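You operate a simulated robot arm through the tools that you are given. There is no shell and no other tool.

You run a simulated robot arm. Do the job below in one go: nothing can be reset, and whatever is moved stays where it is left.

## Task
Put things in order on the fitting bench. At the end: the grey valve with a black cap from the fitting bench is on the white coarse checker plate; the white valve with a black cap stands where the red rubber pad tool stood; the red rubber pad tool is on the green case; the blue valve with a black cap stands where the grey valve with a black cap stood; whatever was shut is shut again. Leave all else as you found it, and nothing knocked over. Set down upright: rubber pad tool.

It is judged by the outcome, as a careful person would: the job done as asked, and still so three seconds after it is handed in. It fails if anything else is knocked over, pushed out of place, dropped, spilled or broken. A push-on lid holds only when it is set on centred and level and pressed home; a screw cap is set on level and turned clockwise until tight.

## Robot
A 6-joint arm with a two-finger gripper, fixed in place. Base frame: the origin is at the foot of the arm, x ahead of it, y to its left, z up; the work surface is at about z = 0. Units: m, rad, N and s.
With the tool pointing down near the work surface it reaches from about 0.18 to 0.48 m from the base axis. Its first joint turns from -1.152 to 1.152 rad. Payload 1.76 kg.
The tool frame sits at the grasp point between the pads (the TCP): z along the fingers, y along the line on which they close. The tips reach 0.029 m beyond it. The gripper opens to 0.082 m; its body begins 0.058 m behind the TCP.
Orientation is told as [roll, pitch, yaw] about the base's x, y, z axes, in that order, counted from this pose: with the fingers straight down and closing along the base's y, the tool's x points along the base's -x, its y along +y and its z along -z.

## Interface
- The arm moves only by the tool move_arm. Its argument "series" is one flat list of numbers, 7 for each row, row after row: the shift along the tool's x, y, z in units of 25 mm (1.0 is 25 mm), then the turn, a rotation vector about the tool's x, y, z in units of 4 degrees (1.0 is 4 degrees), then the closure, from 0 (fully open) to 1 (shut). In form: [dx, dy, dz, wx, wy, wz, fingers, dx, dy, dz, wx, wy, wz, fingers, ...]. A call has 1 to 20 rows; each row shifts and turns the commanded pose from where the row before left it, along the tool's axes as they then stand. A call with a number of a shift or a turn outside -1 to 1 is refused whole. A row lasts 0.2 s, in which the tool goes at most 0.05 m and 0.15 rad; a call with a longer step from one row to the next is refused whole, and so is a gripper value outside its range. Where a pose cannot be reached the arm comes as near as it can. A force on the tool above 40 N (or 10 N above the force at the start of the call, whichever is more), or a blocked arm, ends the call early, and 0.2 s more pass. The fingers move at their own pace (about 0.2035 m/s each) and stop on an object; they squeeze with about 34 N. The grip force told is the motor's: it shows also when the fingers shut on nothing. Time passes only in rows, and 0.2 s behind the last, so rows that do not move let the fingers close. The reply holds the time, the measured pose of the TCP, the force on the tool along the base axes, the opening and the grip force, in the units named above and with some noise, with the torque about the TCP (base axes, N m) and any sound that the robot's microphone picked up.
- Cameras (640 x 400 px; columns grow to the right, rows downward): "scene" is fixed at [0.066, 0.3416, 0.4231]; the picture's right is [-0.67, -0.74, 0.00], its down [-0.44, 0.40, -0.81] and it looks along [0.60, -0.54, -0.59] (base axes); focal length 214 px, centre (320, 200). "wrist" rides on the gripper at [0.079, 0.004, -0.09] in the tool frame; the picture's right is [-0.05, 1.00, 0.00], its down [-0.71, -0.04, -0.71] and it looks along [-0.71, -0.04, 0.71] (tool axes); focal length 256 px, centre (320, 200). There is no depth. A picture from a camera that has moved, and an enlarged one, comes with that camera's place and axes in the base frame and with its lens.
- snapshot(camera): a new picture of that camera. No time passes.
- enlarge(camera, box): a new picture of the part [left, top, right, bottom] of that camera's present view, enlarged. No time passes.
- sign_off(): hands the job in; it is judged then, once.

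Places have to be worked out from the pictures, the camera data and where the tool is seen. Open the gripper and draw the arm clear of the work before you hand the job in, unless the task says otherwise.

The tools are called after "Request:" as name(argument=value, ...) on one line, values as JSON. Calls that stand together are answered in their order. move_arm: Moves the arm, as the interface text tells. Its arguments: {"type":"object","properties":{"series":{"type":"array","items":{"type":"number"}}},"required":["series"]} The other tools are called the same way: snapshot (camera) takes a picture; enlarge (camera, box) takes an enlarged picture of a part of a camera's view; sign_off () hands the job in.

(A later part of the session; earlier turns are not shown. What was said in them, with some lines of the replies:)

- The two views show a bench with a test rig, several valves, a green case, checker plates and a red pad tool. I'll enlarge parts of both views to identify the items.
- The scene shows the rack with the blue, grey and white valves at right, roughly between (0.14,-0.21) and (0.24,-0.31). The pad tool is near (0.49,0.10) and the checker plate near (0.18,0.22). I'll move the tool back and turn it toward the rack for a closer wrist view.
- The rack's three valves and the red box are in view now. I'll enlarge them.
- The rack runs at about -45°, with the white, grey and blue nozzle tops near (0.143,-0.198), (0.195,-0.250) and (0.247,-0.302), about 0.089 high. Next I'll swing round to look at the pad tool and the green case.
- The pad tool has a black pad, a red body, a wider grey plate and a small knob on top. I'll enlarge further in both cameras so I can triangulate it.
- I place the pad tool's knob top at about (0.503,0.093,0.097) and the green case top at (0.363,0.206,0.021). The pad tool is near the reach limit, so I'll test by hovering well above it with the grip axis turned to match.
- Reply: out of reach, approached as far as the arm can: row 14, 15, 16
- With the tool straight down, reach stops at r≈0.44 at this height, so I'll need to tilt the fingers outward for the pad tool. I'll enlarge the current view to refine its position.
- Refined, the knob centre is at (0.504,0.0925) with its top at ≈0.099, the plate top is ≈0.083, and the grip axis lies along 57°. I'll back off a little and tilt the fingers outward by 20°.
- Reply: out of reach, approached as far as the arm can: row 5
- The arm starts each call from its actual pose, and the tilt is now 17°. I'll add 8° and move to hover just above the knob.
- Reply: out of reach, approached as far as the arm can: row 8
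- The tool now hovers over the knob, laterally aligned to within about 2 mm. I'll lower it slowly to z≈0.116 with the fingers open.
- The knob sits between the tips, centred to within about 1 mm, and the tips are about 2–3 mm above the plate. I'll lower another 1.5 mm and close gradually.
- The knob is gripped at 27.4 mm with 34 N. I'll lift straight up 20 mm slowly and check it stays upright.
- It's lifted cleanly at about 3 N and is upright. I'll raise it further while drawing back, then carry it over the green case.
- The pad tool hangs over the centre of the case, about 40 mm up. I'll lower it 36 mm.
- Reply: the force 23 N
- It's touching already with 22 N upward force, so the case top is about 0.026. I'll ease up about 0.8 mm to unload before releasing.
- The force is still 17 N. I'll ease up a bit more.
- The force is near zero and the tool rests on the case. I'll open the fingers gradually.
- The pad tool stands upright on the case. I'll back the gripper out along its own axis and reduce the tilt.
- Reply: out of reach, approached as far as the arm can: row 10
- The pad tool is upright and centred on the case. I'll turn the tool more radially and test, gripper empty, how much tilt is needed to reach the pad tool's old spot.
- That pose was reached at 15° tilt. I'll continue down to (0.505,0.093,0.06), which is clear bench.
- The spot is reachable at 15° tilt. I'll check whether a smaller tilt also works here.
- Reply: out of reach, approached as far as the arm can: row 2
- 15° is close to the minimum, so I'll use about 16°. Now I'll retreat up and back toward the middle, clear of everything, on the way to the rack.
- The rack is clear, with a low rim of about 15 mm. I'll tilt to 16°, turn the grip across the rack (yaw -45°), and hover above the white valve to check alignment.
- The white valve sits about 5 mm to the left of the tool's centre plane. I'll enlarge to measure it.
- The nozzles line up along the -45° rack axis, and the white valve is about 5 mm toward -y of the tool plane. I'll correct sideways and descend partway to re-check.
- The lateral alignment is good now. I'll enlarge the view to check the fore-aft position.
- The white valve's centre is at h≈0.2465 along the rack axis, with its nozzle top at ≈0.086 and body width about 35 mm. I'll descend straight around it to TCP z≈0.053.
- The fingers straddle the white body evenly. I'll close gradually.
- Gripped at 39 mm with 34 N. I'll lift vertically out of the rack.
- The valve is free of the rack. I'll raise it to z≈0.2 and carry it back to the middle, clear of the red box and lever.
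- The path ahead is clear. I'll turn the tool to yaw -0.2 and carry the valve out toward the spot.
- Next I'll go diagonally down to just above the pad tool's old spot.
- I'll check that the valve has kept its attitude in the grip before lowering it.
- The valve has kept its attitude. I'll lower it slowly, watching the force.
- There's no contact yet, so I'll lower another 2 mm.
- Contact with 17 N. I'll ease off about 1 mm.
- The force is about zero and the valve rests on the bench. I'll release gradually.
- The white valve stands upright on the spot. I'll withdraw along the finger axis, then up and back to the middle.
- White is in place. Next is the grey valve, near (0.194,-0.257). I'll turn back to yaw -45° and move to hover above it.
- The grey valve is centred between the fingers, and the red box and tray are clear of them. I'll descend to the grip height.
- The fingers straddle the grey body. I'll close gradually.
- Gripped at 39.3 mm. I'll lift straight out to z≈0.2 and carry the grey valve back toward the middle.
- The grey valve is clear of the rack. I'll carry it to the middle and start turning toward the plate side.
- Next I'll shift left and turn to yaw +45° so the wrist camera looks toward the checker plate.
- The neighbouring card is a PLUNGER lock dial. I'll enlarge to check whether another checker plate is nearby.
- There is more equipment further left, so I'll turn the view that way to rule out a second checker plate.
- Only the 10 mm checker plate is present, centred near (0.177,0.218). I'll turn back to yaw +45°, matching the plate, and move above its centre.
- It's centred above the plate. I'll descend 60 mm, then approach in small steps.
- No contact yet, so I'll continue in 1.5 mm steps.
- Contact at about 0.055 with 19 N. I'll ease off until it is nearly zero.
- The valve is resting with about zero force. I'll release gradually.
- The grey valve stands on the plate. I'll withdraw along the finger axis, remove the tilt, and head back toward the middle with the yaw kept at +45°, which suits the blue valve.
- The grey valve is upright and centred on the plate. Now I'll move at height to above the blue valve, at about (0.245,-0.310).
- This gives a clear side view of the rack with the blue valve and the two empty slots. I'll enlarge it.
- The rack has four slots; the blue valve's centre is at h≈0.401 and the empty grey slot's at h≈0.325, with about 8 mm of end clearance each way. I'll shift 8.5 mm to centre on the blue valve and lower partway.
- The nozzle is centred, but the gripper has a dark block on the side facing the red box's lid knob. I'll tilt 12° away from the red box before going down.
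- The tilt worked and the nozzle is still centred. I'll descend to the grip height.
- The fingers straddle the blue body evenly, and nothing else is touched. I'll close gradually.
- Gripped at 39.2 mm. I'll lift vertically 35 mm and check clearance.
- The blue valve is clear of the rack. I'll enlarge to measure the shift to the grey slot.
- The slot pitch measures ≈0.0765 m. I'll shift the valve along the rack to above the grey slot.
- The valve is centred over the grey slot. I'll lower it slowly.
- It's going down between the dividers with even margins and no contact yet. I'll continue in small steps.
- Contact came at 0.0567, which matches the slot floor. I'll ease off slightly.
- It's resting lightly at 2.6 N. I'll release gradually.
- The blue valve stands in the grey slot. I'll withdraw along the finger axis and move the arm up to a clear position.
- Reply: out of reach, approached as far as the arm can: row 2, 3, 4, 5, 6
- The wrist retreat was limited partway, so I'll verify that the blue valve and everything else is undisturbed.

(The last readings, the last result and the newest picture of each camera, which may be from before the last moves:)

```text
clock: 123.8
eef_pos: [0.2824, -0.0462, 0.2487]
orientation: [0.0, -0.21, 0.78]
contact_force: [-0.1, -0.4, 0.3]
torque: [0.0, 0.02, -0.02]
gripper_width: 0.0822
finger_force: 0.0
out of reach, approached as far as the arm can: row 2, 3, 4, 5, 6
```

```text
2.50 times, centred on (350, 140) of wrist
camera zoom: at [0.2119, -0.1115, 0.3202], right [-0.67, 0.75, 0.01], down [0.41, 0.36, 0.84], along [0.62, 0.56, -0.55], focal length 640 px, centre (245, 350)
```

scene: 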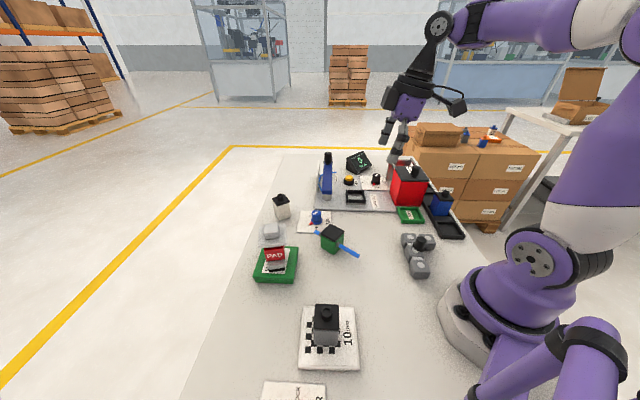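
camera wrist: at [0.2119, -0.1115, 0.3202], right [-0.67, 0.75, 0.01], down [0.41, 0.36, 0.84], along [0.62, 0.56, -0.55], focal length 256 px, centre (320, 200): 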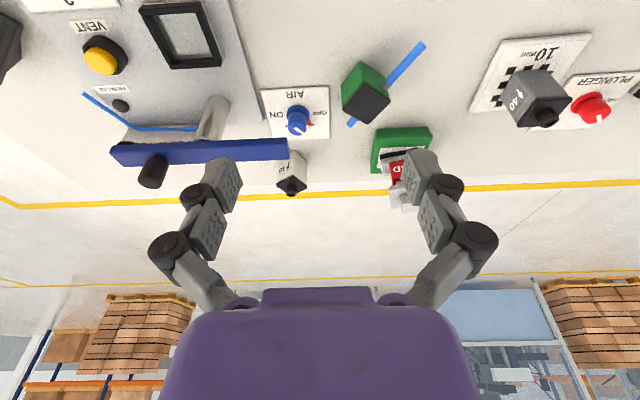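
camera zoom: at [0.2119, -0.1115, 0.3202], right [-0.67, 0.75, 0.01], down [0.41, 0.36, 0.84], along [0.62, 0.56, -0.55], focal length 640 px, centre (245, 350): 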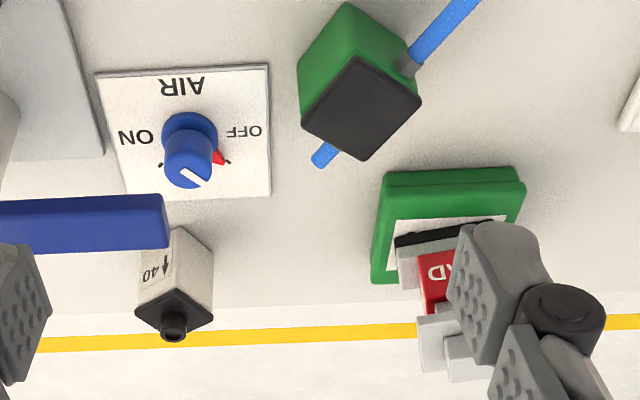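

The blue valve sits exactly where the grey one was, the white valve is on the pad tool's spot, and the pad tool is upright on the case. I'll raise and straighten the arm so it is well clear.

Request:
move_arm(series=[0, 0, -0.6, 0, 0, 0, 0, 0, 0, -0.6, 0, 0, 0, 0, 0, 0, -0.6, 0, 0, 0, 0, 0, 0, 0, 0, 1, 0, 0, 0, 0, 0, 0, 1, 0, 0, 0, 0, 0, 0, 1, 0, 0, 0, 0, 0, 0, 0, 0, 0, 0, 0, 0, 0, 0, 0, 0, 0])

Request:
snapshot(camera="scene")

Request:
enlarge(camera="scene", box=[240, 140, 480, 390])

```text
refused: series must hold 7 numbers for each row
```

```text
taken
```

scene: 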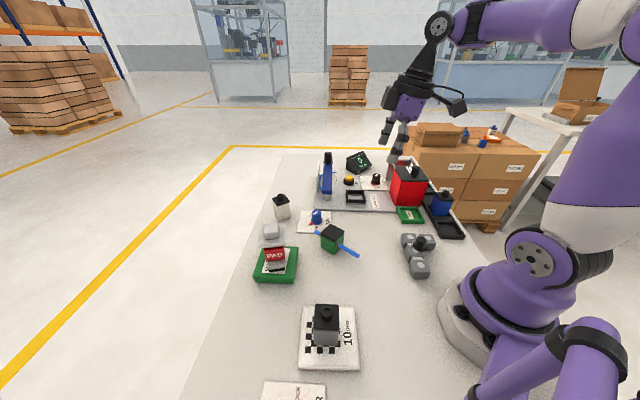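

```text
1.60 times, centred on (360, 265) of scene
camera zoom: at [0.066, 0.3416, 0.4231], right [-0.67, -0.74, 0.0], down [-0.44, 0.4, -0.81], along [0.6, -0.54, -0.59], focal length 343 px, centre (256, 96)
```

zoom: 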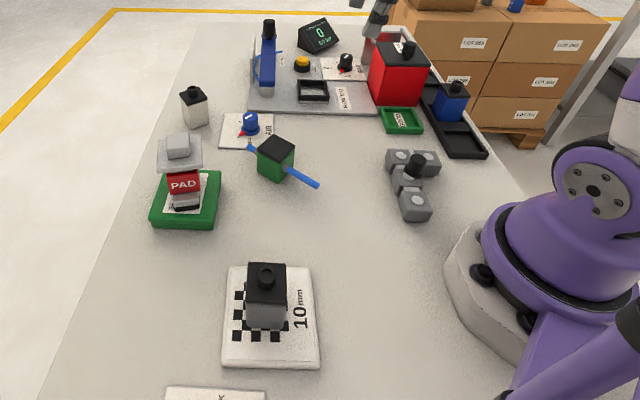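

That call was refused because of a miscounted row, so nothing moved. I'll send the raise again with correct rows.

Request:
move_arm(series=[0, 0, -0.6, 0, 0, 0, 0, 0, 0, -0.6, 0, 0, 0, 0, 0, 0, -0.6, 0, 0, 0, 0, 0, 0, 0, 0, 0, 0, 0, 0, 0, 0, 0, 0, 0, 0])

Request:
snapshot(camera="scene")

```text
clock: 125.0
eef_pos: [0.2736, -0.0504, 0.277]
orientation: [-0.002, -0.209, 0.782]
contact_force: [-0.3, -0.2, -0.1]
torque: [0.01, 0.03, 0.0]
gripper_width: 0.0819
finger_force: 0.1
out of reach, approached as far as the arm can: row 3
```

```text
taken
```

scene: 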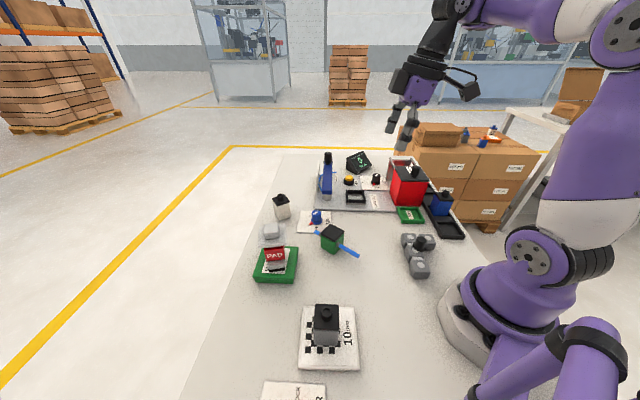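

The arm is well clear with the gripper open. All four items are where they should be, standing upright, and nothing else has been disturbed. I'm handing the job in.

Request:
sign_off()

```text
The job is handed in.
```

The job is done and handed in. All four pieces were upright in the last pictures, and nothing else on the bench looked moved.

- **Red rubber pad tool:** it stands upright near the middle of the green case.
- **White valve:** it stands where the pad tool stood. I estimate it is within about 5 mm of the original spot.
- **Grey valve:** it stands near the middle of the white 10 mm checker plate. I turned the wrist camera to check for another checker plate and saw none.
- **Blue valve:** it sits in the rack slot the grey valve came from, and it lines up with where the grey valve was in the earlier picture.

Nothing had to be opened for this, so nothing needed shutting again. The gripper is open and the arm is raised clear of the work.
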